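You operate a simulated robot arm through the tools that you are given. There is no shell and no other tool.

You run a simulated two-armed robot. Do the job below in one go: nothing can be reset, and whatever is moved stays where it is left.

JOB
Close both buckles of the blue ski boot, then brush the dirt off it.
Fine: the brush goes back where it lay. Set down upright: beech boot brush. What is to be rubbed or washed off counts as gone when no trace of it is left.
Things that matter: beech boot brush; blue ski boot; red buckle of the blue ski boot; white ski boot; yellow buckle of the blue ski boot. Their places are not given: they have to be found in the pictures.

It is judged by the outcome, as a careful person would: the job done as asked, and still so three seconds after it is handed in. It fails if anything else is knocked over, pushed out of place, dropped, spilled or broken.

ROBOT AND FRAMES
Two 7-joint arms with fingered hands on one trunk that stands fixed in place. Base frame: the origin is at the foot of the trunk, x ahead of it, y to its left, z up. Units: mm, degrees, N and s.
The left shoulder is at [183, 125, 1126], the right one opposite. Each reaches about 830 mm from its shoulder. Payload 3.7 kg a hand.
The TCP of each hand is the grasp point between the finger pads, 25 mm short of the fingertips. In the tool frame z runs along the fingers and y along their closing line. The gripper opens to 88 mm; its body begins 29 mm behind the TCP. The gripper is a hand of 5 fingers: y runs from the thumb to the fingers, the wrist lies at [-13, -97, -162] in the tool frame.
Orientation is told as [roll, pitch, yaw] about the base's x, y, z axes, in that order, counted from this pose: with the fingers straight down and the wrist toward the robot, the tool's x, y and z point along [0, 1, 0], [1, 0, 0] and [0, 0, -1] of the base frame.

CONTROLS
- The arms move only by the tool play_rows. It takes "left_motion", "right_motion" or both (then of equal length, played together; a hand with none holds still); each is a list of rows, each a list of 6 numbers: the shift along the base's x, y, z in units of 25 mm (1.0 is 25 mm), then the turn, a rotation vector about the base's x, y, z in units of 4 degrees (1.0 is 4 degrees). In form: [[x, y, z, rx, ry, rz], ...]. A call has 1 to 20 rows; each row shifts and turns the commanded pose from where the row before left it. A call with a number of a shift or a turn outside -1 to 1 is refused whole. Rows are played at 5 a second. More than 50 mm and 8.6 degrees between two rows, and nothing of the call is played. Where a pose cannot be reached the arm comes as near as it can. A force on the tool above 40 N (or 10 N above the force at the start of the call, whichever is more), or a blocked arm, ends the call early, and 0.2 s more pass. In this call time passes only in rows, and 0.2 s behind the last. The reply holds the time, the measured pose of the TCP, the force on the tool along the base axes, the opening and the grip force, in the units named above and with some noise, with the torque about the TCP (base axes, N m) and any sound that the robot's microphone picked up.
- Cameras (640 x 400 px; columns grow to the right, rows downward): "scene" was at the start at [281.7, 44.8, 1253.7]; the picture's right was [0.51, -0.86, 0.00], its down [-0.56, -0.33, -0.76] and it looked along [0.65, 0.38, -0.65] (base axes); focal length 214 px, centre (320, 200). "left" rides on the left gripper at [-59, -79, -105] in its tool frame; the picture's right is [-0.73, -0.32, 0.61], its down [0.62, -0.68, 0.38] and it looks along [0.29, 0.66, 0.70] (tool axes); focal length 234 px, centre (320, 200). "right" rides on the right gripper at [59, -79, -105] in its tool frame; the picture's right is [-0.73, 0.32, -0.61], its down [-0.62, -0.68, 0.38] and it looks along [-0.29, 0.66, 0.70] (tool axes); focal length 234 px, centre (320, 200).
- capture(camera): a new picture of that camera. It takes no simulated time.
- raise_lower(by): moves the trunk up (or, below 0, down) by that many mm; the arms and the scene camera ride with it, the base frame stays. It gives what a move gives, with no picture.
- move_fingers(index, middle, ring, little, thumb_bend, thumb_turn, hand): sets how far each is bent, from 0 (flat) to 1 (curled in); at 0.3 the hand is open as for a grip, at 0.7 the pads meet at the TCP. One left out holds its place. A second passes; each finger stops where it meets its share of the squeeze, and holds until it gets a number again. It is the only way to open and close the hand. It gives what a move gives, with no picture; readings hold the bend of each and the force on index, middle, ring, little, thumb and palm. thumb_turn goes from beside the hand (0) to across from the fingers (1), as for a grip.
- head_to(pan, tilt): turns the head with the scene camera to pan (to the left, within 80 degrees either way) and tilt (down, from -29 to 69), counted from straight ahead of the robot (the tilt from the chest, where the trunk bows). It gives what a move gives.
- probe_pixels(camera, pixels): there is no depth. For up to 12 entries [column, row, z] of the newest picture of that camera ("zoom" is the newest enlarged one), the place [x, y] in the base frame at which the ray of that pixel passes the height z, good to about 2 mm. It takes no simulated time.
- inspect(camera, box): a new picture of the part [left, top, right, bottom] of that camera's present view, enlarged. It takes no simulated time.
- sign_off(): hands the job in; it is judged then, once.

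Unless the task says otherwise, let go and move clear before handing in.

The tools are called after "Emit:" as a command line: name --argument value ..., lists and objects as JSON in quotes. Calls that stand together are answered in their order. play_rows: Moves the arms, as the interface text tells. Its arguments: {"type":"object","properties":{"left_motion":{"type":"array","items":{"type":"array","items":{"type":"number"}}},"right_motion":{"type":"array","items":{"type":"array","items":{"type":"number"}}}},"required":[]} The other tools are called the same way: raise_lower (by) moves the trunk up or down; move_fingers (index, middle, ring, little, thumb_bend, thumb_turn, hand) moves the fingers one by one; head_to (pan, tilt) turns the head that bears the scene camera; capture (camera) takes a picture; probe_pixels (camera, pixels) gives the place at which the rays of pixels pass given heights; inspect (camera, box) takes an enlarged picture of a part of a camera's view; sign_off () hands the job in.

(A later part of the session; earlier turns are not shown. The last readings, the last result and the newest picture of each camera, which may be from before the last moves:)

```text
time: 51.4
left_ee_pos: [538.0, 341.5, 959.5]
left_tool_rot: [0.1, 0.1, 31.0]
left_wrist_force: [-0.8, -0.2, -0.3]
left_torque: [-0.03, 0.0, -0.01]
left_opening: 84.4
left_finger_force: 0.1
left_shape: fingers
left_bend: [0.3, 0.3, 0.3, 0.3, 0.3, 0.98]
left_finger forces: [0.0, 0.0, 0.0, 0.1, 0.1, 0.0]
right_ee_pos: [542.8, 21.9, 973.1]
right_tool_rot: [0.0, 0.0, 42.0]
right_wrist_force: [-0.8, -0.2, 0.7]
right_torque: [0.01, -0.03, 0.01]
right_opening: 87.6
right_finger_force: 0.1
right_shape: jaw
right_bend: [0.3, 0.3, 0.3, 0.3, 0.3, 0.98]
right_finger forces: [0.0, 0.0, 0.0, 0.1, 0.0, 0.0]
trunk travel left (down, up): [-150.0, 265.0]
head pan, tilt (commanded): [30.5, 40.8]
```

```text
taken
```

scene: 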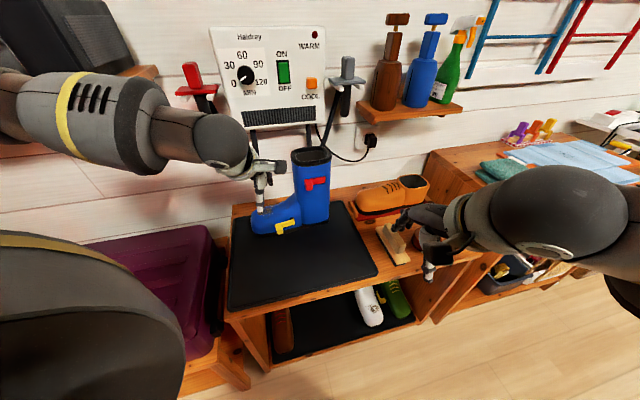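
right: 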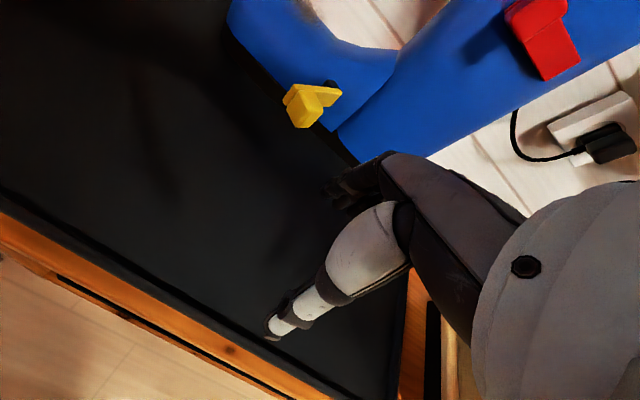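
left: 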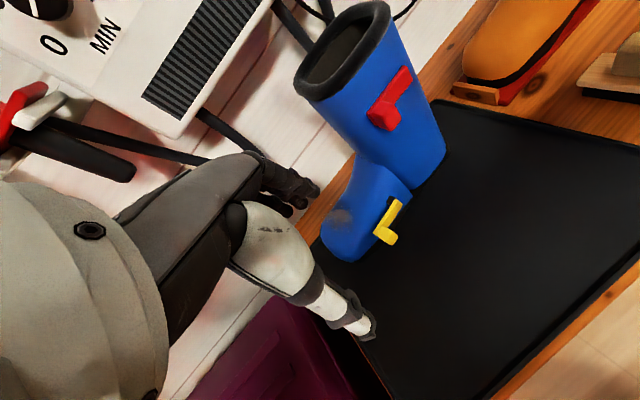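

The left hand is now facing the boot. I finish the turn to 43°, step back, and lower to the yellow knob's height about 30 mm in front of it.

Emit:
play_rows --left_motion '[[-0.1, -0.7, 0, 0, 0, 1.0], [-0.1, -0.7, 0, 0, 0, 1.0], [-0.1, -0.6, 0, 0, 0, 1.0], [0, 0, -0.95, 0, 0, 0], [0, 0, -0.95, 0, 0, 0], [0, 0, -0.95, 0, 0, 0], [0, 0, -0.95, 0, 0, 0], [0, 0, -0.95, 0, 0, 0], [0, 0, -0.95, 0, 0, 0], [0, 0, -0.95, 0, 0, 0], [0, 0, -0.95, 0, 0, 0], [0, 0, -0.9, 0, 0, 0]]'

Emit:
capture --camera "scene"

Emit:
inspect --camera "scene" --box '[220, 160, 350, 280]'

Emit:
capture --camera "left"

Emit:
capture --camera "right"

```text
time: 54.0
left_ee_pos: [533.5, 291.5, 747.6]
left_tool_rot: [0.1, 0.1, 42.9]
left_wrist_force: [-0.8, -0.6, 0.4]
left_torque: [-0.03, 0.01, -0.01]
left_opening: 84.1
left_finger_force: 0.1
left_shape: fingers
left_bend: [0.3, 0.3, 0.3, 0.3, 0.3, 0.98]
left_finger forces: [0.0, 0.0, 0.0, 0.0, 0.1, 0.0]
right_ee_pos: [543.2, 21.8, 974.0]
right_tool_rot: [0.0, 0.1, 41.8]
right_wrist_force: [0.6, -0.6, -0.4]
right_torque: [-0.01, 0.01, -0.02]
right_opening: 87.7
right_finger_force: 0.1
right_shape: jaw
right_bend: [0.3, 0.3, 0.3, 0.3, 0.3, 0.98]
right_finger forces: [0.0, 0.0, 0.0, 0.0, 0.1, 0.0]
trunk travel left (down, up): [-150.0, 265.0]
head pan, tilt (commanded): [30.5, 40.8]
```

```text
taken
```

scene: 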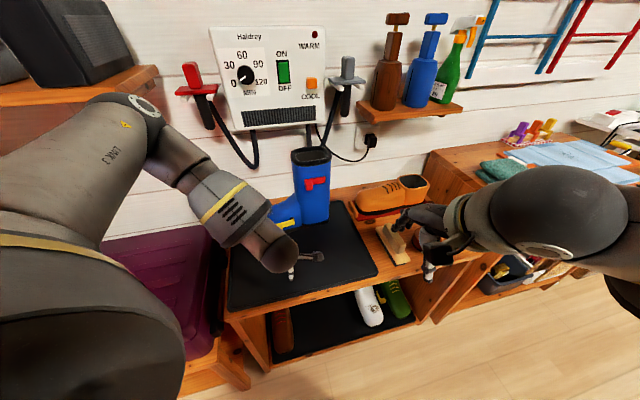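

```text
3.33 times, centred on (285, 220) of scene
```

zoom: 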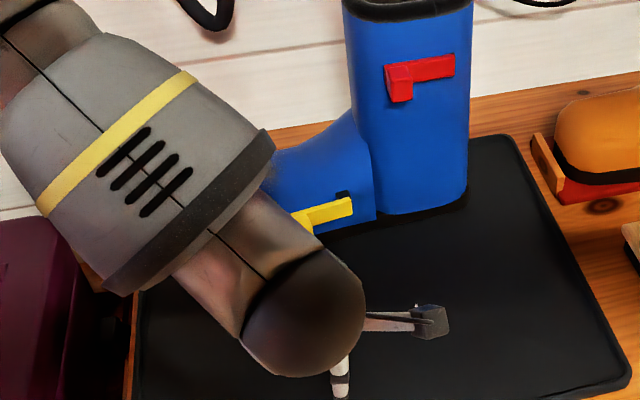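

```text
taken
```

left: 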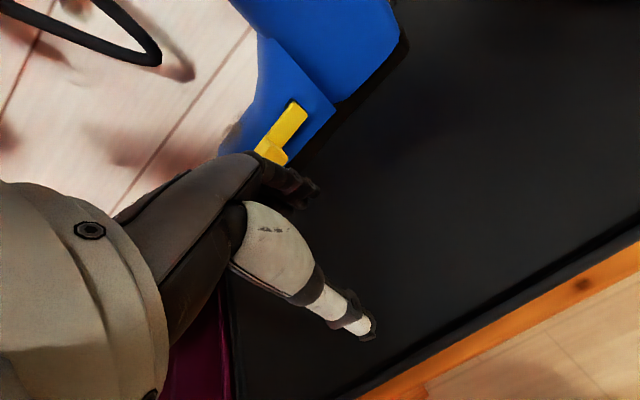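

```text
taken
```

right: 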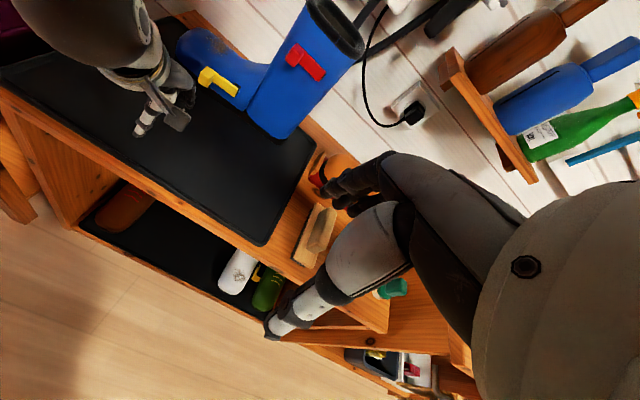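

The right camera sees the yellow lever and the left hand well. I enlarge that view to align the press.

Emit:
inspect --camera "right" --box '[130, 30, 290, 140]'

Emit:
inspect --camera "left" --box '[220, 80, 360, 220]'

Emit:
probe_pixels --camera "right" --pixels '[[205, 75, 740], [235, 93, 745]]'

Emit:
probe_pixels --camera "left" --pixels '[[270, 152, 740], [270, 152, 750], [292, 104, 745]]'

```text
3.64 times, centred on (210, 85) of right
```

zoom: 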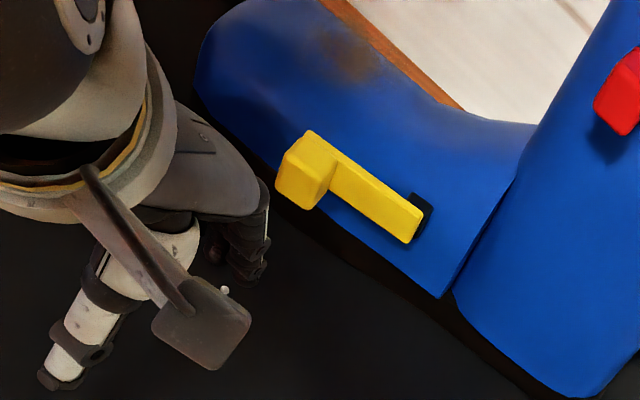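

```text
2.86 times, centred on (290, 150) of left
```

zoom: 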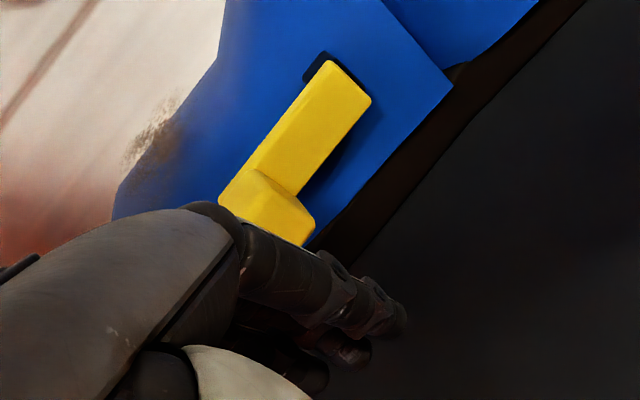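

```text
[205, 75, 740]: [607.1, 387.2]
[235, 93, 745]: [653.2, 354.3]
```

```text
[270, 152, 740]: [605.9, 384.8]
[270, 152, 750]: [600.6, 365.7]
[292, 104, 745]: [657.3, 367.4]
```

The knob's outer face is near (604,380); the left middle finger needs about 50 mm of inward travel. I advance 40 mm inward with a 5 mm shift toward the toe.

Emit:
play_rows --left_motion '[[0.01, 0.28, 0, 0, 0, 0], [0.147, 0.135, 0, 0, 0, 0], [0.147, 0.135, 0, 0, 0, 0], [0.147, 0.135, 0, 0, 0, 0], [0.147, 0.135, 0, 0, 0, 0], [0.147, 0.135, 0, 0, 0, 0], [0.147, 0.135, 0, 0, 0, 0]]'

Emit:
inspect --camera "right" --box '[130, 30, 290, 140]'

Emit:
inspect --camera "left" --box '[220, 80, 360, 220]'

```text
time: 55.6
left_ee_pos: [553.2, 319.1, 746.7]
left_tool_rot: [0.0, 0.1, 42.8]
left_wrist_force: [-0.9, -0.3, 0.4]
left_torque: [-0.02, 0.0, 0.01]
left_opening: 84.4
left_finger_force: 0.1
left_shape: fingers
left_bend: [0.3, 0.3, 0.3, 0.3, 0.3, 0.98]
left_finger forces: [0.1, 0.0, 0.1, 0.0, 0.0, 0.0]
right_ee_pos: [542.8, 20.9, 973.6]
right_tool_rot: [0.0, 0.0, 41.9]
right_wrist_force: [0.4, -0.6, 0.7]
right_torque: [0.0, 0.02, 0.02]
right_opening: 87.6
right_finger_force: 0.0
right_shape: jaw
right_bend: [0.3, 0.3, 0.3, 0.3, 0.3, 0.98]
right_finger forces: [0.1, 0.1, 0.1, 0.0, 0.1, 0.0]
trunk travel left (down, up): [-150.0, 265.0]
head pan, tilt (commanded): [30.5, 40.8]
```

```text
3.64 times, centred on (210, 85) of right
```

zoom: 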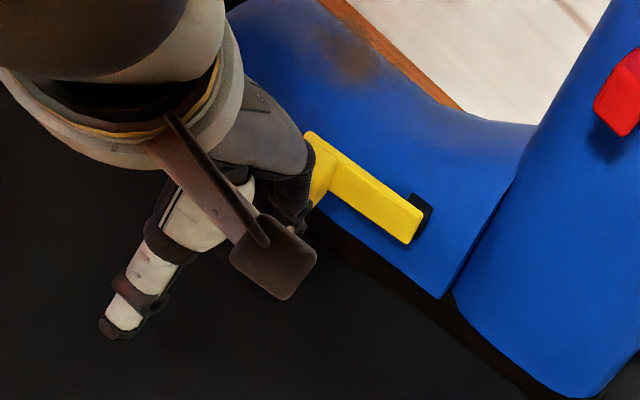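

```text
2.86 times, centred on (290, 150) of left
```

zoom: 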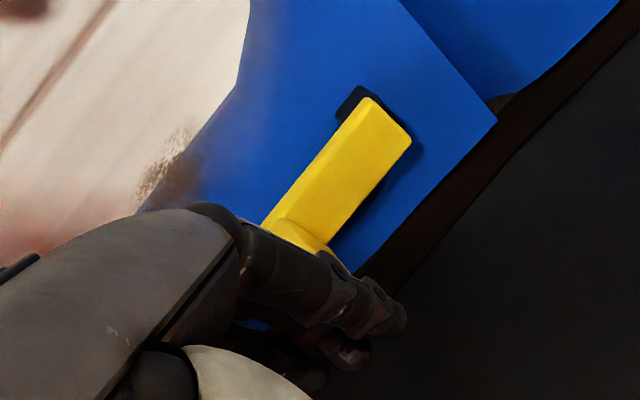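

The fingers are just in front of the knob. I press inward in 3 mm steps and watch the force.

Emit:
play_rows --left_motion '[[0.088, 0.081, 0, 0, 0, 0], [0.088, 0.081, 0, 0, 0, 0], [0.088, 0.081, 0, 0, 0, 0], [0.088, 0.081, 0, 0, 0, 0]]'

Emit:
inspect --camera "right" --box '[130, 30, 290, 140]'

Emit:
inspect --camera "left" --box '[220, 80, 360, 220]'

```text
time: 56.6
left_ee_pos: [563.1, 328.0, 746.4]
left_tool_rot: [0.0, 0.0, 42.9]
left_wrist_force: [0.5, 0.4, -0.4]
left_torque: [-0.03, -0.02, 0.0]
left_opening: 84.4
left_finger_force: 0.2
left_shape: fingers
left_bend: [0.3, 0.3, 0.3, 0.3, 0.3, 0.98]
left_finger forces: [0.0, 0.0, 0.1, 0.1, 0.1, 0.1]
right_ee_pos: [542.0, 21.8, 973.3]
right_tool_rot: [0.0, 0.0, 41.9]
right_wrist_force: [0.4, 1.0, -0.5]
right_torque: [-0.01, 0.03, 0.01]
right_opening: 87.8
right_finger_force: 0.0
right_shape: jaw
right_bend: [0.3, 0.3, 0.3, 0.3, 0.3, 0.98]
right_finger forces: [0.1, 0.0, 0.1, 0.1, 0.0, 0.1]
trunk travel left (down, up): [-150.0, 265.0]
head pan, tilt (commanded): [30.5, 40.8]
```

```text
3.64 times, centred on (210, 85) of right
```

zoom: 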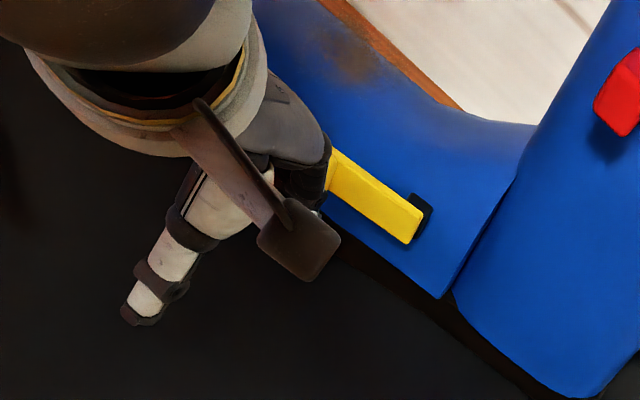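

```text
2.86 times, centred on (290, 150) of left
```

zoom: 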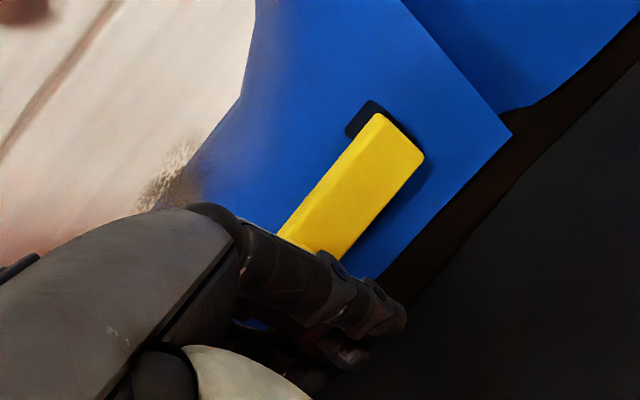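

Emit:
play_rows --left_motion '[[0.088, 0.081, 0, 0, 0, 0], [0.088, 0.081, 0, 0, 0, 0], [0.074, 0.068, 0, 0, 0, 0]]'

Emit:
inspect --camera "right" --box '[130, 30, 290, 140]'

Emit:
inspect --camera "left" --box '[220, 80, 360, 220]'

```text
time: 57.4
left_ee_pos: [568.7, 333.1, 746.6]
left_tool_rot: [0.0, 0.0, 43.0]
left_wrist_force: [0.2, -1.0, 0.2]
left_torque: [0.01, -0.03, 0.0]
left_opening: 84.3
left_finger_force: 0.7
left_shape: fingers
left_bend: [0.3, 0.3, 0.3, 0.3, 0.3, 0.98]
left_finger forces: [0.0, 0.4, 0.0, 0.0, 0.0, 0.1]
right_ee_pos: [542.0, 22.0, 974.8]
right_tool_rot: [0.0, 0.0, 41.9]
right_wrist_force: [-0.7, -0.3, -0.3]
right_torque: [0.05, -0.02, 0.03]
right_opening: 87.7
right_finger_force: 0.1
right_shape: jaw
right_bend: [0.3, 0.3, 0.3, 0.3, 0.3, 0.98]
right_finger forces: [0.0, 0.0, 0.0, 0.0, 0.1, 0.0]
trunk travel left (down, up): [-150.0, 265.0]
head pan, tilt (commanded): [30.5, 40.8]
```

```text
3.64 times, centred on (210, 85) of right
```

zoom: 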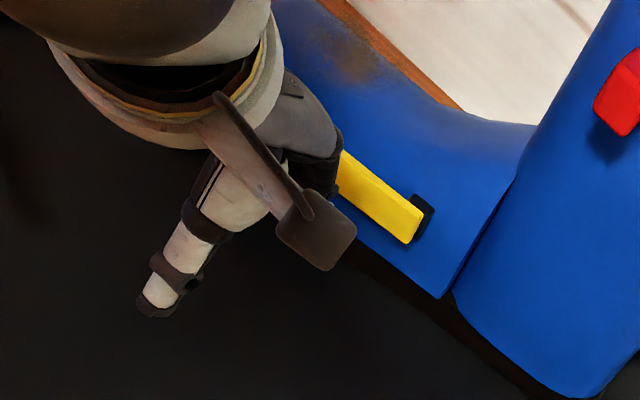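

```text
2.86 times, centred on (290, 150) of left
```

zoom: 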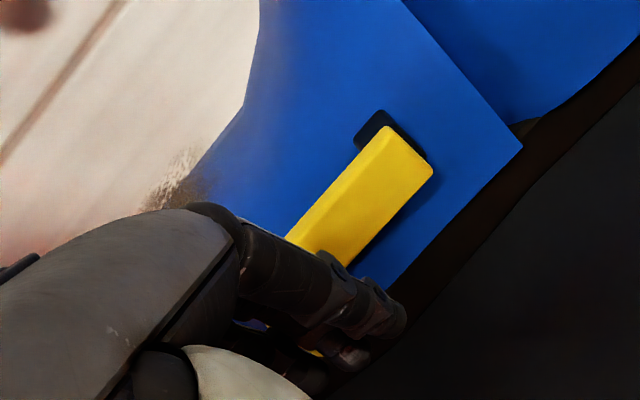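

The middle finger touches (0.4 N). I keep pressing.

Emit:
play_rows --left_motion '[[0.074, 0.068, 0, 0, 0, 0], [0.074, 0.068, 0, 0, 0, 0], [0.074, 0.068, 0, 0, 0, 0]]'

Emit:
inspect --camera "right" --box '[130, 30, 290, 140]'

Emit:
inspect --camera "left" --box '[220, 80, 360, 220]'

```text
time: 58.2
left_ee_pos: [573.5, 337.1, 746.3]
left_tool_rot: [0.0, 0.0, 43.0]
left_wrist_force: [-5.4, -5.4, 2.3]
left_torque: [0.1, -0.05, 0.11]
left_opening: 84.3
left_finger_force: 3.5
left_shape: fingers
left_bend: [0.3, 0.34, 0.31, 0.3, 0.3, 0.98]
left_finger forces: [0.1, 5.8, 1.5, 0.0, 0.0, 0.0]
right_ee_pos: [543.6, 22.1, 974.7]
right_tool_rot: [0.1, 0.0, 41.9]
right_wrist_force: [0.2, -0.5, 0.1]
right_torque: [-0.02, 0.0, 0.01]
right_opening: 87.5
right_finger_force: 0.1
right_shape: jaw
right_bend: [0.3, 0.3, 0.3, 0.3, 0.3, 0.98]
right_finger forces: [0.1, 0.0, 0.0, 0.1, 0.0, 0.0]
trunk travel left (down, up): [-150.0, 265.0]
head pan, tilt (commanded): [30.5, 40.8]
```

```text
3.64 times, centred on (210, 85) of right
```

zoom: 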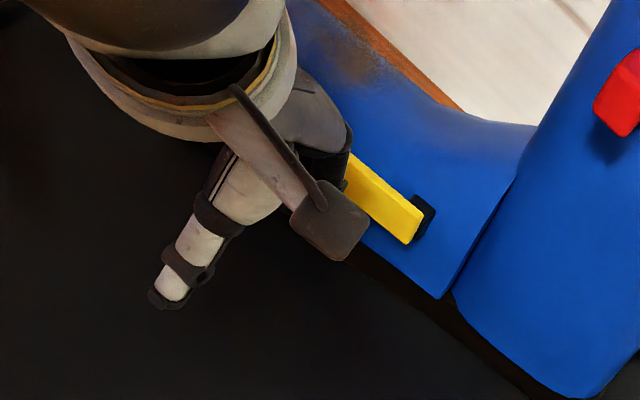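

```text
2.86 times, centred on (290, 150) of left
```

zoom: 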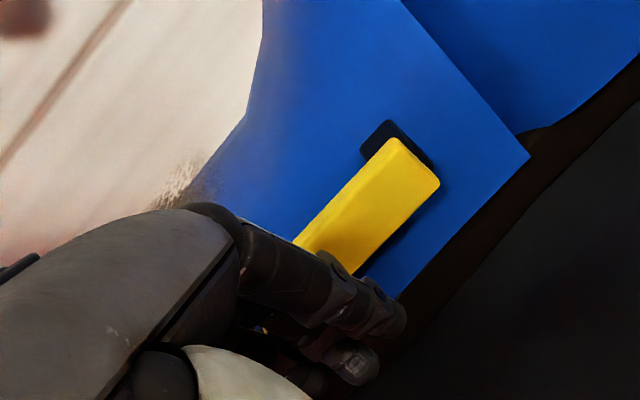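

The force jumped to about 7 N while the boot stays still. I press a little more to be sure the bar is at its stop.

Emit:
play_rows --left_motion '[[0.06, 0.055, 0, 0, 0, 0], [0.06, 0.055, 0, 0, 0, 0]]'

Emit:
inspect --camera "right" --box '[130, 30, 290, 140]'

Emit:
inspect --camera "left" --box '[220, 80, 360, 220]'

```text
time: 58.8
left_ee_pos: [576.2, 339.7, 747.4]
left_tool_rot: [0.0, 0.0, 43.0]
left_wrist_force: [-8.0, -7.3, 1.9]
left_torque: [0.09, -0.08, 0.17]
left_opening: 84.4
left_finger_force: 5.1
left_shape: fingers
left_bend: [0.3, 0.36, 0.33, 0.3, 0.3, 0.98]
left_finger forces: [0.0, 8.1, 2.6, 0.0, 0.1, 0.0]
right_ee_pos: [542.3, 21.8, 974.2]
right_tool_rot: [0.0, -0.1, 41.9]
right_wrist_force: [-0.4, -0.1, -0.8]
right_torque: [0.01, -0.02, 0.03]
right_opening: 87.7
right_finger_force: 0.0
right_shape: jaw
right_bend: [0.3, 0.3, 0.3, 0.3, 0.3, 0.98]
right_finger forces: [0.1, 0.1, 0.0, 0.1, 0.1, 0.0]
trunk travel left (down, up): [-150.0, 265.0]
head pan, tilt (commanded): [30.5, 40.8]
```

```text
3.64 times, centred on (210, 85) of right
```

zoom: 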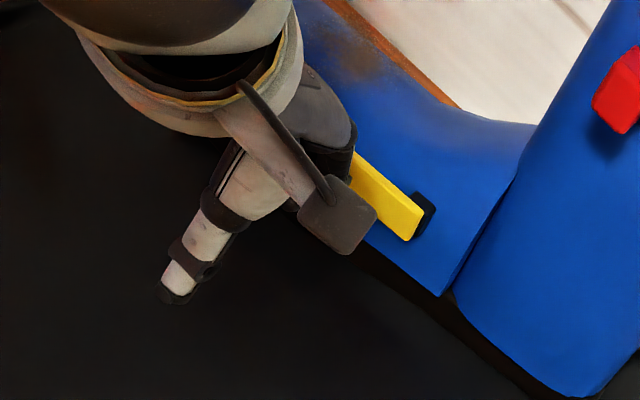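

```text
2.86 times, centred on (290, 150) of left
```

zoom: 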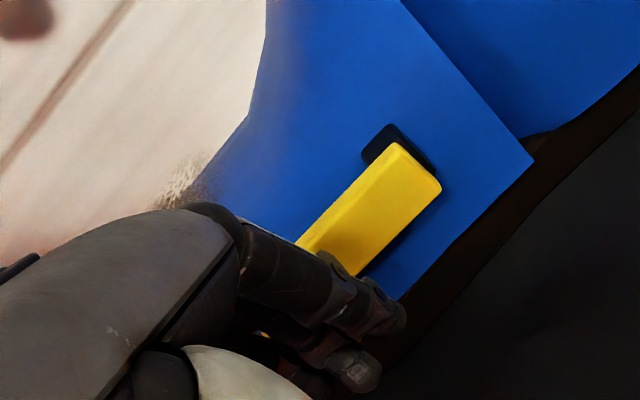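

Emit:
play_rows --left_motion '[[-0.3, -0.27, 0, 0, 0, 0], [-0.6, -0.55, 0, 0, 0, 0], [-0.8, -0.73, 0, 0, 0, 0], [-0.8, -0.73, 0, 0, 0, 0]]'

Emit:
inspect --camera "right" --box '[130, 10, 350, 160]'

Emit:
inspect --camera "left" --box '[200, 40, 400, 220]'

Emit:
inspect --camera "scene" --box '[240, 140, 352, 240]'

```text
time: 59.8
left_ee_pos: [513.9, 283.5, 747.5]
left_tool_rot: [0.0, 0.0, 43.0]
left_wrist_force: [0.1, -0.2, 0.1]
left_torque: [-0.03, -0.02, 0.01]
left_opening: 84.5
left_finger_force: 0.0
left_shape: fingers
left_bend: [0.3, 0.3, 0.3, 0.3, 0.3, 0.98]
left_finger forces: [0.0, 0.1, 0.1, 0.0, 0.1, 0.0]
right_ee_pos: [543.3, 21.4, 973.9]
right_tool_rot: [0.0, -0.1, 42.0]
right_wrist_force: [0.2, -0.3, -0.8]
right_torque: [-0.01, 0.03, -0.03]
right_opening: 87.6
right_finger_force: 0.1
right_shape: jaw
right_bend: [0.3, 0.3, 0.3, 0.3, 0.3, 0.98]
right_finger forces: [0.0, 0.0, 0.1, 0.0, 0.0, 0.0]
trunk travel left (down, up): [-150.0, 265.0]
head pan, tilt (commanded): [30.5, 40.8]
```

```text
2.67 times, centred on (240, 85) of right
```

zoom: 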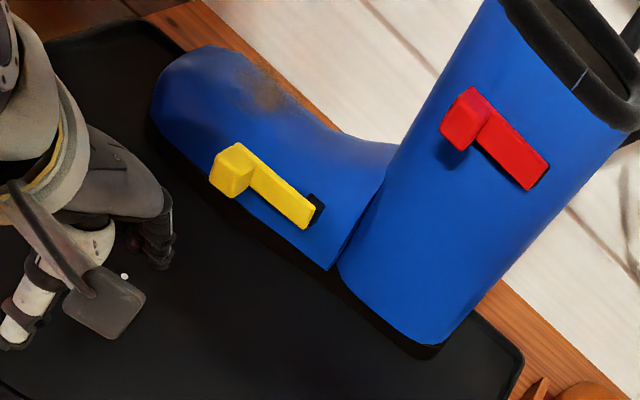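

```text
2.22 times, centred on (300, 130) of left
```

zoom: 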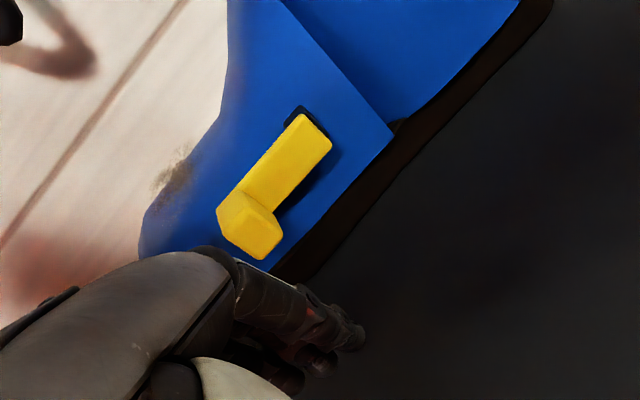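

```text
4.00 times, centred on (296, 190) of scene
```

zoom: 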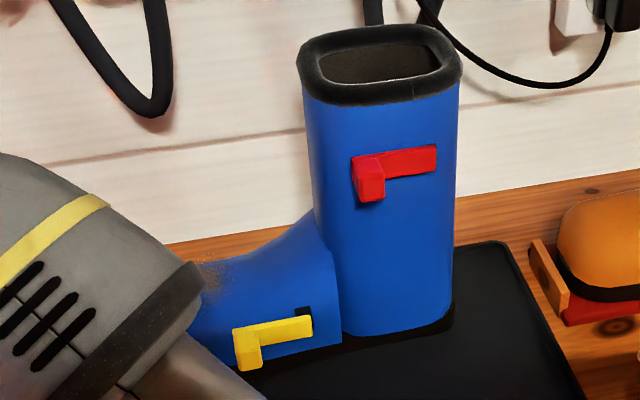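

The yellow bar now looks flat too. I measure both bars' headings from the top edges to compare with the boot's side.

Emit:
inspect --camera "right" --box '[200, 55, 264, 100]'

Emit:
inspect --camera "scene" --box '[268, 208, 304, 238]'

Emit:
inspect --camera "left" --box '[250, 80, 320, 150]'

```text
8.89 times, centred on (232, 78) of right
```

zoom: 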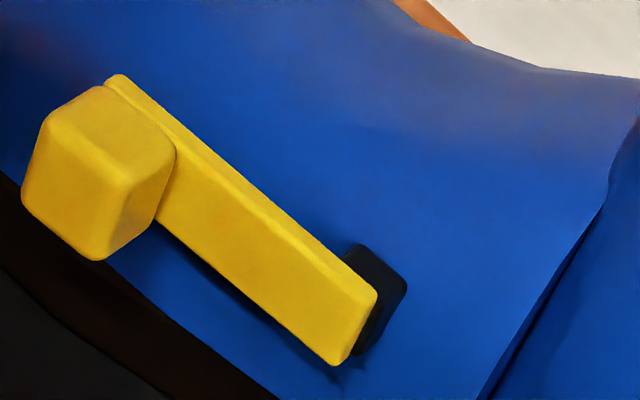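

```text
13.33 times, centred on (286, 223) of scene
```

zoom: 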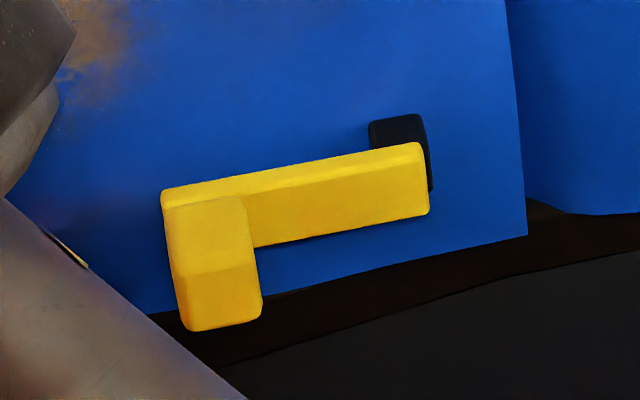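

```text
5.71 times, centred on (285, 115) of left
```

zoom: 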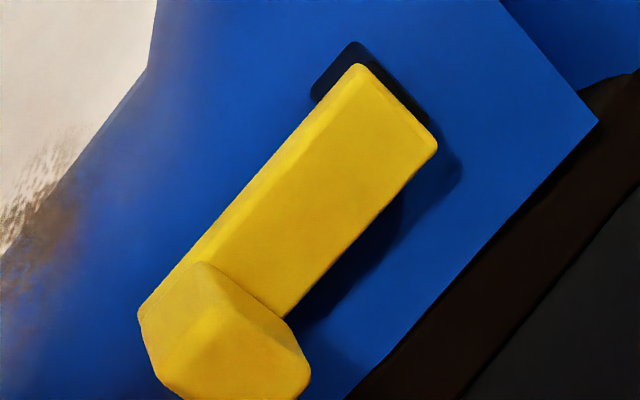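

Both bars run parallel to the boot's side, so both buckles are closed. Next is the brush: I raise the left hand, clear the right arm away to the right, and begin turning the left hand to grip across the brush handle.

Emit:
play_rows --left_motion '[[-0.2, -0.2, 0.8, 0, 0, 0], [-0.2, -0.2, 0.9, 0, 0, 0], [0, -0.2, 0.9, 0, 0, -0.98], [0, -0.2, 0.9, 0, 0, -0.98], [0, -0.2, 0.9, 0, 0, -0.98], [0.1, -0.2, 0.9, 0, 0, -0.98], [0.2, -0.3, 0.9, 0, 0, -0.98], [0.3, -0.3, 0.9, 0, 0, -0.98], [0.4, -0.3, 0.5, 0, 0, -0.98], [0.5, -0.3, 0, 0, 0, -0.98], [0.5, -0.3, 0, 0, 0, -0.98], [0.5, -0.3, 0, 0, 0, -0.98], [0.5, -0.4, 0, 0, 0, -0.98], [0.5, -0.4, 0, 0, 0, -0.98], [0.5, -0.4, 0, 0, 0, -0.98], [0.5, -0.4, 0, 0, 0, -0.98], [0.5, -0.4, 0, 0, 0, -0.98], [0.5, -0.4, 0, 0, 0, -0.98], [0.5, -0.4, 0, 0, 0, -0.98], [0.5, -0.4, 0, 0, 0, -0.98]]' --right_motion '[[-0.3, -0.6, 0.2, 0, 0, -0.5], [-0.3, -0.6, 0.2, 0, 0, -0.5], [-0.3, -0.6, 0.2, 0, 0, -0.5], [-0.3, -0.6, 0.2, 0, 0, -0.5], [-0.3, -0.6, 0.2, 0, 0, -0.5], [-0.3, -0.6, 0.2, 0, 0, -0.5], [-0.3, -0.6, 0.2, 0, 0, -0.5], [-0.3, -0.6, 0.2, 0, 0, -0.5], [-0.3, -0.6, 0.2, 0, 0, -0.5], [-0.3, -0.6, 0.2, 0, 0, -0.5], [-0.3, -0.6, 0.2, 0, 0, -0.5], [-0.3, -0.6, 0.2, 0, 0, -0.5], [-0.2, -0.4, 0, 0, 0, -0.5], [-0.2, -0.4, 0, 0, 0, -0.5], [0, 0, 0, 0, 0, -0.5], [0, 0, 0, 0, 0, -0.5], [0, 0, 0, 0, 0, -0.5], [0, 0, 0, 0, 0, -0.5], [0, 0, 0, 0, 0, -0.5], [0, 0, 0, 0, 0, -0.5]]'

Emit:
capture --camera "scene"

Emit:
capture --camera "left"

```text
time: 64.0
left_ee_pos: [678.9, 130.2, 932.7]
left_tool_rot: [-0.1, 0.0, -27.6]
left_wrist_force: [0.5, -0.4, 0.5]
left_torque: [0.0, 0.01, 0.03]
left_opening: 84.7
left_finger_force: 0.0
left_shape: fingers
left_bend: [0.3, 0.3, 0.3, 0.3, 0.3, 0.98]
left_finger forces: [0.0, 0.0, 0.0, 0.0, 0.1, 0.1]
left hand out of reach, approached as far as the arm can: row 6, 7
right_ee_pos: [517.5, -169.4, 1055.2]
right_tool_rot: [0.0, 0.1, 1.8]
right_wrist_force: [-0.6, 0.1, -0.2]
right_torque: [0.02, -0.01, 0.03]
right_opening: 87.8
right_finger_force: 0.1
right_shape: jaw
right_bend: [0.3, 0.3, 0.3, 0.3, 0.3, 0.98]
right_finger forces: [0.1, 0.0, 0.0, 0.0, 0.0, 0.1]
right hand out of reach, approached as far as the arm can: row 6, 7, 8, 9, 10, 11, 12, 13, 14, 17
trunk travel left (down, up): [-150.0, 265.0]
head pan, tilt (commanded): [30.5, 40.8]
```

```text
taken
```

scene: 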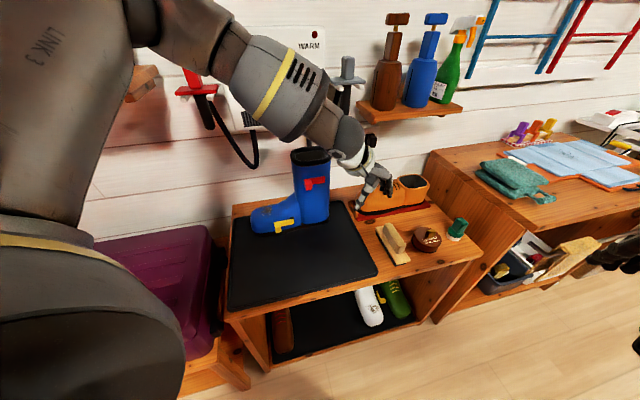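

```text
taken
```

left: 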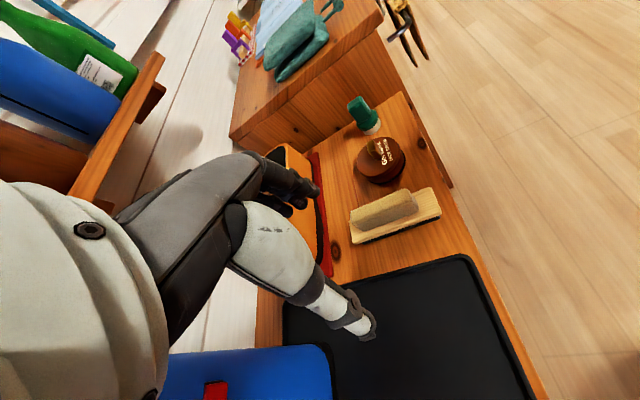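

The left hand is near the brush; the left camera sees it at (395,215). I enlarge that to measure the handle.

Emit:
inspect --camera "left" --box '[330, 150, 460, 270]'

Emit:
inspect --camera "scene" --box '[370, 210, 420, 272]'

```text
3.33 times, centred on (395, 210) of left
```

zoom: 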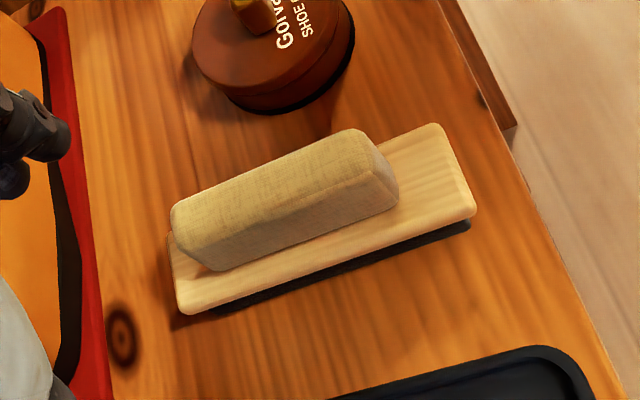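

```text
6.45 times, centred on (395, 241) of scene
```

zoom: 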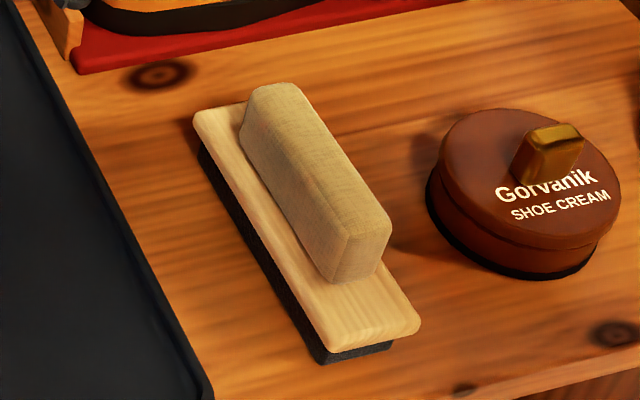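

Emit:
probe_pixels --camera "left" --pixels '[[354.5, 243, 690], [354.5, 243, 710], [441.5, 213.6, 690], [441.5, 213.6, 710], [430, 187.5, 690], [430, 187.5, 710], [405.5, 189, 730], [351.5, 211.5, 730], [418, 208, 700]]'

Emit:
probe_pixels --camera "scene" --pixels '[[376.9, 227.8, 690], [376.9, 227.8, 710], [396.55, 264.3, 690], [396.55, 264.3, 710], [410.2, 259.9, 690], [410.2, 259.9, 710], [398.9, 247.2, 730], [406.2, 244.4, 730], [383.4, 227, 730], [391.9, 223.5, 730], [395.3, 266.5, 680], [395.3, 266.5, 690]]'

```text
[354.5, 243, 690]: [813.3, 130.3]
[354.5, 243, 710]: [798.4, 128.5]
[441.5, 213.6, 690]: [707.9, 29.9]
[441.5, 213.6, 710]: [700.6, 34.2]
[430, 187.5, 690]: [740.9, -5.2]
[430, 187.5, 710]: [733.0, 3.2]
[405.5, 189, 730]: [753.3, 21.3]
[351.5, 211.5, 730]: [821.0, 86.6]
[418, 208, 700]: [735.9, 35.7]
```

```text
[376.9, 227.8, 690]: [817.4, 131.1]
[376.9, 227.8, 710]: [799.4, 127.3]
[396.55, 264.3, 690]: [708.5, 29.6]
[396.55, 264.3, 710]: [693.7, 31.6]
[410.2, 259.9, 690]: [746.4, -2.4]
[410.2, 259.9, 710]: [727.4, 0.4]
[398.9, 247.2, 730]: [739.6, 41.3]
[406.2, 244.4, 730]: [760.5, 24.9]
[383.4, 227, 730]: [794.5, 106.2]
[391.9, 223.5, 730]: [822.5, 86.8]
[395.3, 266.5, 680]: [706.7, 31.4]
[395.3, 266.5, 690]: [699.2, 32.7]
```

Brush geometry: plate top z≈700, handle about 85×28 mm with its top at z≈731, centred near (774,64), axis at 43.7°. I bring the left hand above the handle, aligned to close across it.

Emit:
play_rows --left_motion '[[0.61, -0.46, -0.3, 0, 0, -0.78], [0.61, -0.46, -0.5, 0, 0, -0.78], [0.61, -0.46, -0.6, 0, 0, -0.78], [0.61, -0.46, -0.7, 0, 0, -0.78], [0.61, -0.46, -0.7, 0, 0, -0.78], [0.61, -0.46, -0.7, 0, 0, -0.78]]'

Emit:
move_fingers --hand "left" --little 0.25 --ring 0.25 --index 0.3 --middle 0.3 --thumb_bend 0.3 --thumb_turn 1

Emit:
capture --camera "left"

Emit:
inspect --camera "scene" --box '[320, 130, 460, 280]'

```text
time: 65.4
left_ee_pos: [753.0, 75.8, 853.6]
left_tool_rot: [0.0, 0.0, -46.4]
left_wrist_force: [0.9, 0.3, 0.8]
left_torque: [0.0, 0.03, 0.01]
left_opening: 84.6
left_finger_force: 0.1
left_shape: fingers
left_bend: [0.3, 0.3, 0.3, 0.3, 0.3, 0.98]
left_finger forces: [0.0, 0.0, 0.1, 0.0, 0.0, 0.1]
left hand out of reach, approached as far as the arm can: row 6
right_ee_pos: [518.6, -169.0, 1055.7]
right_tool_rot: [0.1, 0.2, 1.9]
right_wrist_force: [0.6, 0.6, 0.0]
right_torque: [0.0, -0.01, 0.0]
right_opening: 88.0
right_finger_force: 0.1
right_shape: jaw
right_bend: [0.3, 0.3, 0.3, 0.3, 0.3, 0.98]
right_finger forces: [0.0, 0.1, 0.0, 0.0, 0.1, 0.1]
trunk travel left (down, up): [-150.0, 265.0]
head pan, tilt (commanded): [30.5, 40.8]
```

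```text
time: 66.4
left_ee_pos: [753.9, 76.0, 852.2]
left_tool_rot: [0.0, 0.1, -46.3]
left_wrist_force: [0.2, -0.4, -1.0]
left_torque: [0.03, 0.02, 0.01]
left_opening: 84.6
left_finger_force: 0.0
left_shape: fingers
left_bend: [0.3, 0.3, 0.25, 0.25, 0.3, 0.97]
left_finger forces: [0.0, 0.1, 0.1, 0.0, 0.0, 0.0]
right_ee_pos: [517.2, -167.9, 1055.2]
right_tool_rot: [0.1, 0.1, 1.9]
right_wrist_force: [0.0, 0.0, 0.6]
right_torque: [0.01, 0.03, 0.02]
right_opening: 87.6
right_finger_force: 0.0
right_shape: jaw
right_bend: [0.3, 0.3, 0.3, 0.3, 0.3, 0.98]
right_finger forces: [0.0, 0.1, 0.0, 0.0, 0.0, 0.0]
trunk travel left (down, up): [-150.0, 265.0]
head pan, tilt (commanded): [30.5, 40.8]
```

```text
taken
```

left: 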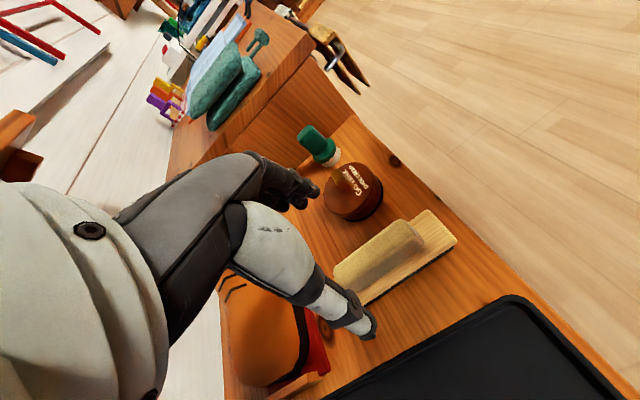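

```text
2.67 times, centred on (390, 205) of scene
```

zoom: 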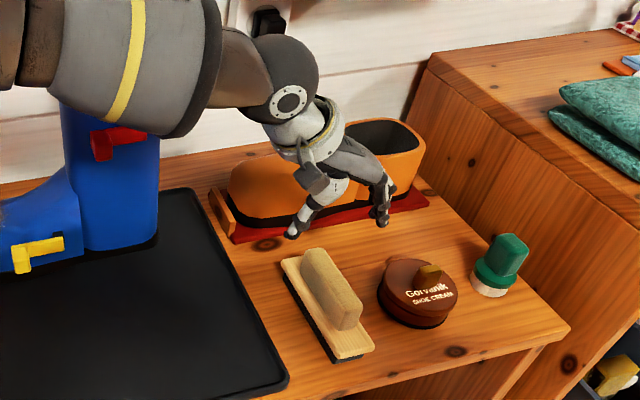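

The left arm stopped about 20 mm short of the spot over the handle. I raise the hand, then lower the trunk to give it better reach.

Emit:
play_rows --left_motion '[[-0.3, 0.3, 0.9, 0, 0, 0], [-0.3, 0.3, 0.9, 0, 0, 0], [-0.3, 0.3, 0.9, 0, 0, 0], [0, 0, 0.9, 0, 0, 0], [0, 0, 0.9, 0, 0, 0]]'

Emit:
raise_lower --by -120

Emit:
capture --camera "scene"

Emit:
capture --camera "left"

```text
time: 67.6
left_ee_pos: [731.7, 99.3, 965.9]
left_tool_rot: [0.0, 0.1, -46.3]
left_wrist_force: [0.8, -0.3, 0.0]
left_torque: [-0.03, 0.01, -0.02]
left_opening: 84.8
left_finger_force: 0.1
left_shape: fingers
left_bend: [0.3, 0.3, 0.25, 0.25, 0.3, 0.97]
left_finger forces: [0.0, 0.0, 0.0, 0.0, 0.0, 0.1]
right_ee_pos: [518.2, -168.8, 1054.8]
right_tool_rot: [-0.1, 0.1, 1.9]
right_wrist_force: [-0.6, -0.3, -0.5]
right_torque: [-0.01, -0.02, 0.02]
right_opening: 87.8
right_finger_force: 0.0
right_shape: jaw
right_bend: [0.3, 0.3, 0.3, 0.3, 0.3, 0.98]
right_finger forces: [0.1, 0.1, 0.1, 0.0, 0.0, 0.0]
trunk travel left (down, up): [-150.0, 265.0]
head pan, tilt (commanded): [30.5, 40.8]
```

```text
time: 69.1
left_ee_pos: [730.5, 98.1, 845.8]
left_tool_rot: [0.0, -0.1, -46.3]
left_wrist_force: [0.4, 0.1, 0.3]
left_torque: [-0.02, 0.02, -0.03]
left_opening: 84.6
left_finger_force: 0.1
left_shape: fingers
left_bend: [0.3, 0.3, 0.25, 0.25, 0.3, 0.97]
left_finger forces: [0.1, 0.1, 0.0, 0.0, 0.1, 0.1]
right_ee_pos: [553.4, -167.9, 806.7]
right_tool_rot: [0.7, 22.4, 2.0]
right_wrist_force: [-1.4, -0.2, -1.0]
right_torque: [-0.01, -0.02, 0.06]
right_opening: 87.6
right_finger_force: 0.0
right_shape: jaw
right_bend: [0.3, 0.3, 0.3, 0.3, 0.3, 0.98]
right_finger forces: [0.1, 0.0, 0.1, 0.1, 0.0, 0.1]
trunk travel left (down, up): [-30.0, 385.0]
head pan, tilt (commanded): [30.5, 40.8]
```

```text
taken
```

scene: 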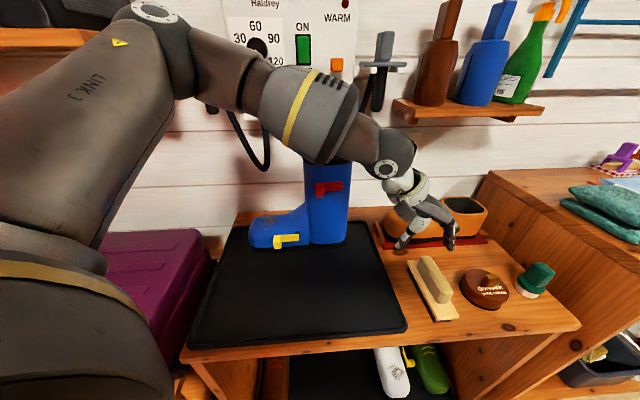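

```text
taken
```

left: 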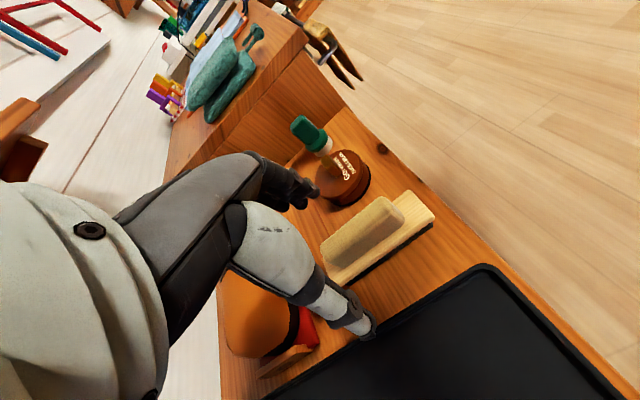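

The boot and brush are untouched. I try again to reach the spot above the handle.

Emit:
play_rows --left_motion '[[0.5, -0.45, 0, 0, 0, 0], [0.5, -0.45, 0, 0, 0, 0], [0.4, -0.4, 0, 0, 0, 0], [0.2, -0.2, 0, 0, 0, 0]]'

Emit:
capture --camera "left"

Emit:
inspect --camera "scene" --box '[370, 170, 520, 330]'

```text
time: 70.1
left_ee_pos: [770.4, 60.2, 843.6]
left_tool_rot: [-0.2, 0.1, -46.3]
left_wrist_force: [0.4, 0.3, 0.3]
left_torque: [0.01, -0.02, 0.02]
left_opening: 84.4
left_finger_force: 0.0
left_shape: fingers
left_bend: [0.3, 0.3, 0.25, 0.25, 0.3, 0.97]
left_finger forces: [0.0, 0.0, 0.1, 0.0, 0.1, 0.0]
right_ee_pos: [552.7, -169.3, 806.2]
right_tool_rot: [0.8, 22.5, 2.1]
right_wrist_force: [0.0, 0.3, -0.1]
right_torque: [0.03, 0.02, 0.0]
right_opening: 87.8
right_finger_force: 0.1
right_shape: jaw
right_bend: [0.3, 0.3, 0.3, 0.3, 0.3, 0.98]
right_finger forces: [0.1, 0.0, 0.1, 0.0, 0.0, 0.0]
trunk travel left (down, up): [-30.0, 385.0]
head pan, tilt (commanded): [30.5, 40.8]
```

```text
taken
```

left: 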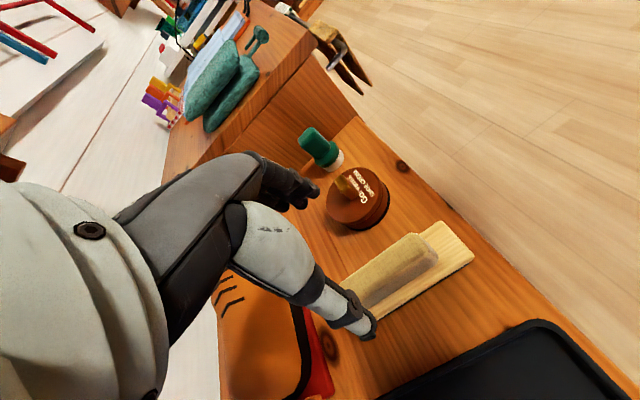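

```text
2.50 times, centred on (445, 250) of scene
```

zoom: 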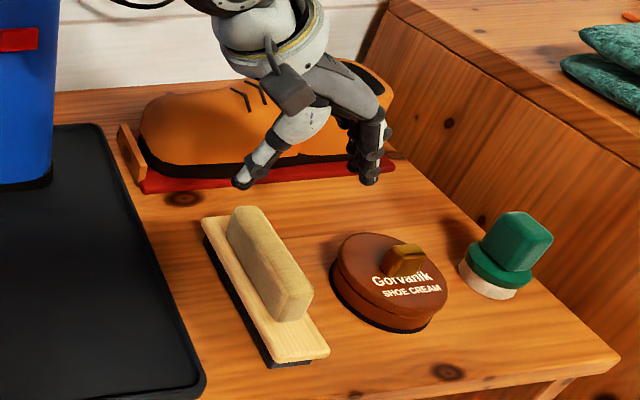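

The hand now reaches above the handle. I check the shoe's and tin's positions against the fingers' footprint before descending.

Emit:
capture --camera "scene"

Emit:
probe_pixels --camera "scene" --pixels '[[373, 246, 690], [475, 236, 690], [471, 276, 710], [450, 279, 710], [490, 276, 710], [471, 263, 715], [471, 300, 685], [450, 285, 690], [410, 258, 731], [436, 296, 731], [446, 292, 731], [422, 254, 731]]'

Emit:
inspect --camera "left" --box '[240, 120, 480, 350]'

```text
taken
```

scene: 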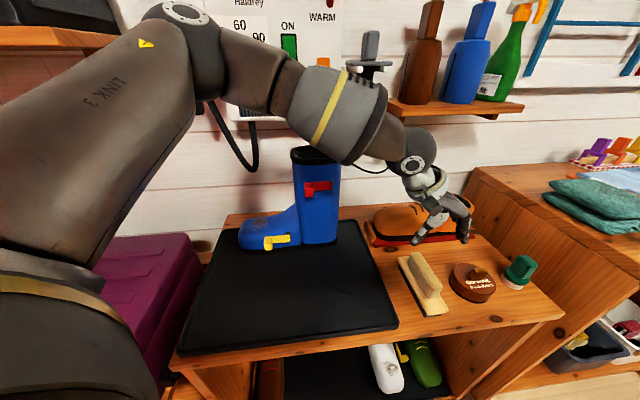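

```text
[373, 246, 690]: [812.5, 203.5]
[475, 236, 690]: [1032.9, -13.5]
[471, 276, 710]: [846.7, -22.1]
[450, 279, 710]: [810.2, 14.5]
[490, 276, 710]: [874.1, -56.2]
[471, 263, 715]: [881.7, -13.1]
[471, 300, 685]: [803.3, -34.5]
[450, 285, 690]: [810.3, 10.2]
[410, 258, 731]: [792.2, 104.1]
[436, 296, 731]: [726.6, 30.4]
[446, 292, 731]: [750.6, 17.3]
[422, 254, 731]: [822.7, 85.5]
```

```text
1.74 times, centred on (360, 235) of left
```

zoom: 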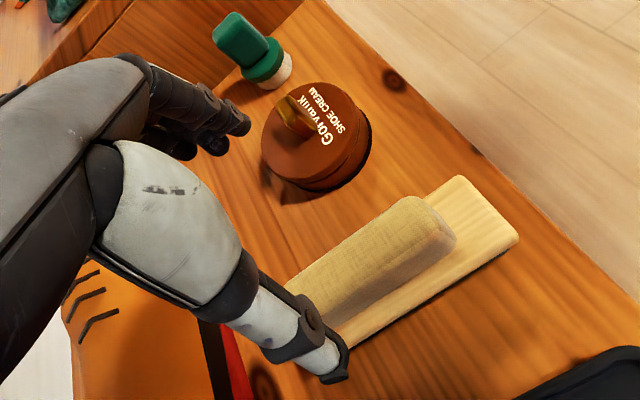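

The tin's edge is only 60 mm from the brush's centre line, so I narrow the opening before descending to stay clear of it.

Emit:
move_fingers --hand "left" --index 0.45 --middle 0.45 --ring 0.45 --little 0.45 --thumb_bend 0.45

Emit:
play_rows --left_motion '[[-0.04, -0.15, -0.6, 0, 0, 0], [0, 0, -0.8, 0, 0, 0], [0, 0, -0.6, 0, 0, 0], [0, 0, -0.4, 0, 0, 0]]'

Emit:
capture --camera "left"

Emit:
inspect --camera "scene" --box '[370, 170, 520, 330]'

```text
time: 71.1
left_ee_pos: [770.5, 60.6, 845.2]
left_tool_rot: [-0.1, 0.0, -46.4]
left_wrist_force: [0.2, -0.8, 0.4]
left_torque: [0.0, -0.02, 0.02]
left_opening: 53.1
left_finger_force: 0.1
left_shape: fingers
left_bend: [0.45, 0.45, 0.45, 0.45, 0.45, 0.99]
left_finger forces: [0.0, 0.1, 0.1, 0.0, 0.0, 0.0]
right_ee_pos: [552.3, -167.1, 805.9]
right_tool_rot: [0.8, 22.5, 2.1]
right_wrist_force: [0.4, 0.2, 0.3]
right_torque: [0.03, -0.02, -0.01]
right_opening: 87.8
right_finger_force: 0.1
right_shape: jaw
right_bend: [0.3, 0.3, 0.3, 0.3, 0.3, 0.98]
right_finger forces: [0.0, 0.0, 0.0, 0.0, 0.1, 0.0]
trunk travel left (down, up): [-30.0, 385.0]
head pan, tilt (commanded): [30.5, 40.8]
```

```text
time: 72.1
left_ee_pos: [768.4, 57.7, 783.7]
left_tool_rot: [-0.1, 0.0, -46.3]
left_wrist_force: [-0.7, -0.4, 0.7]
left_torque: [0.0, 0.02, 0.01]
left_opening: 53.2
left_finger_force: 0.0
left_shape: fingers
left_bend: [0.45, 0.45, 0.45, 0.45, 0.45, 0.99]
left_finger forces: [0.0, 0.0, 0.0, 0.0, 0.0, 0.0]
right_ee_pos: [554.6, -168.2, 805.2]
right_tool_rot: [0.8, 22.6, 2.1]
right_wrist_force: [0.4, 0.4, 0.7]
right_torque: [0.02, -0.02, 0.0]
right_opening: 87.9
right_finger_force: 0.2
right_shape: jaw
right_bend: [0.3, 0.3, 0.3, 0.3, 0.3, 0.98]
right_finger forces: [0.1, 0.0, 0.0, 0.1, 0.0, 0.1]
trunk travel left (down, up): [-30.0, 385.0]
head pan, tilt (commanded): [30.5, 40.8]
```

```text
taken
```

left: 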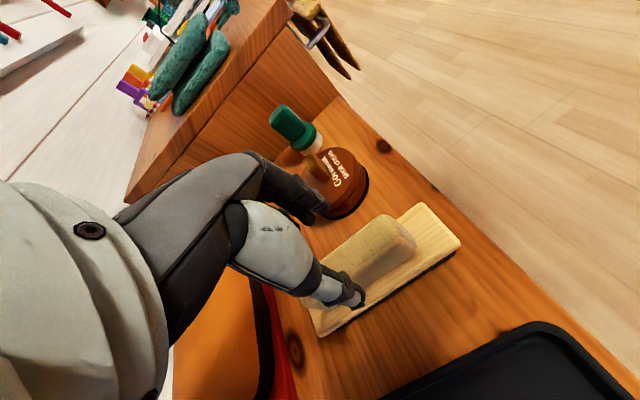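

```text
2.50 times, centred on (445, 250) of scene
```

zoom: 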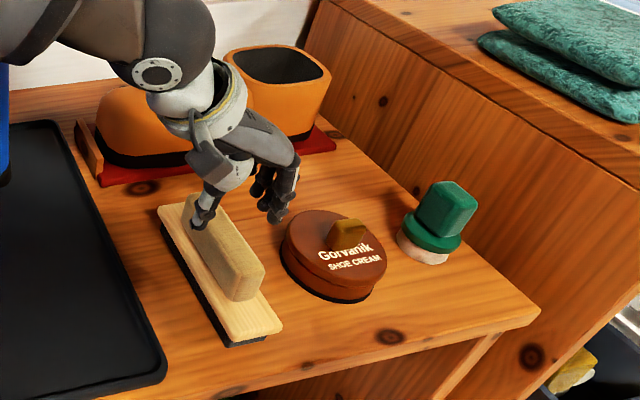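

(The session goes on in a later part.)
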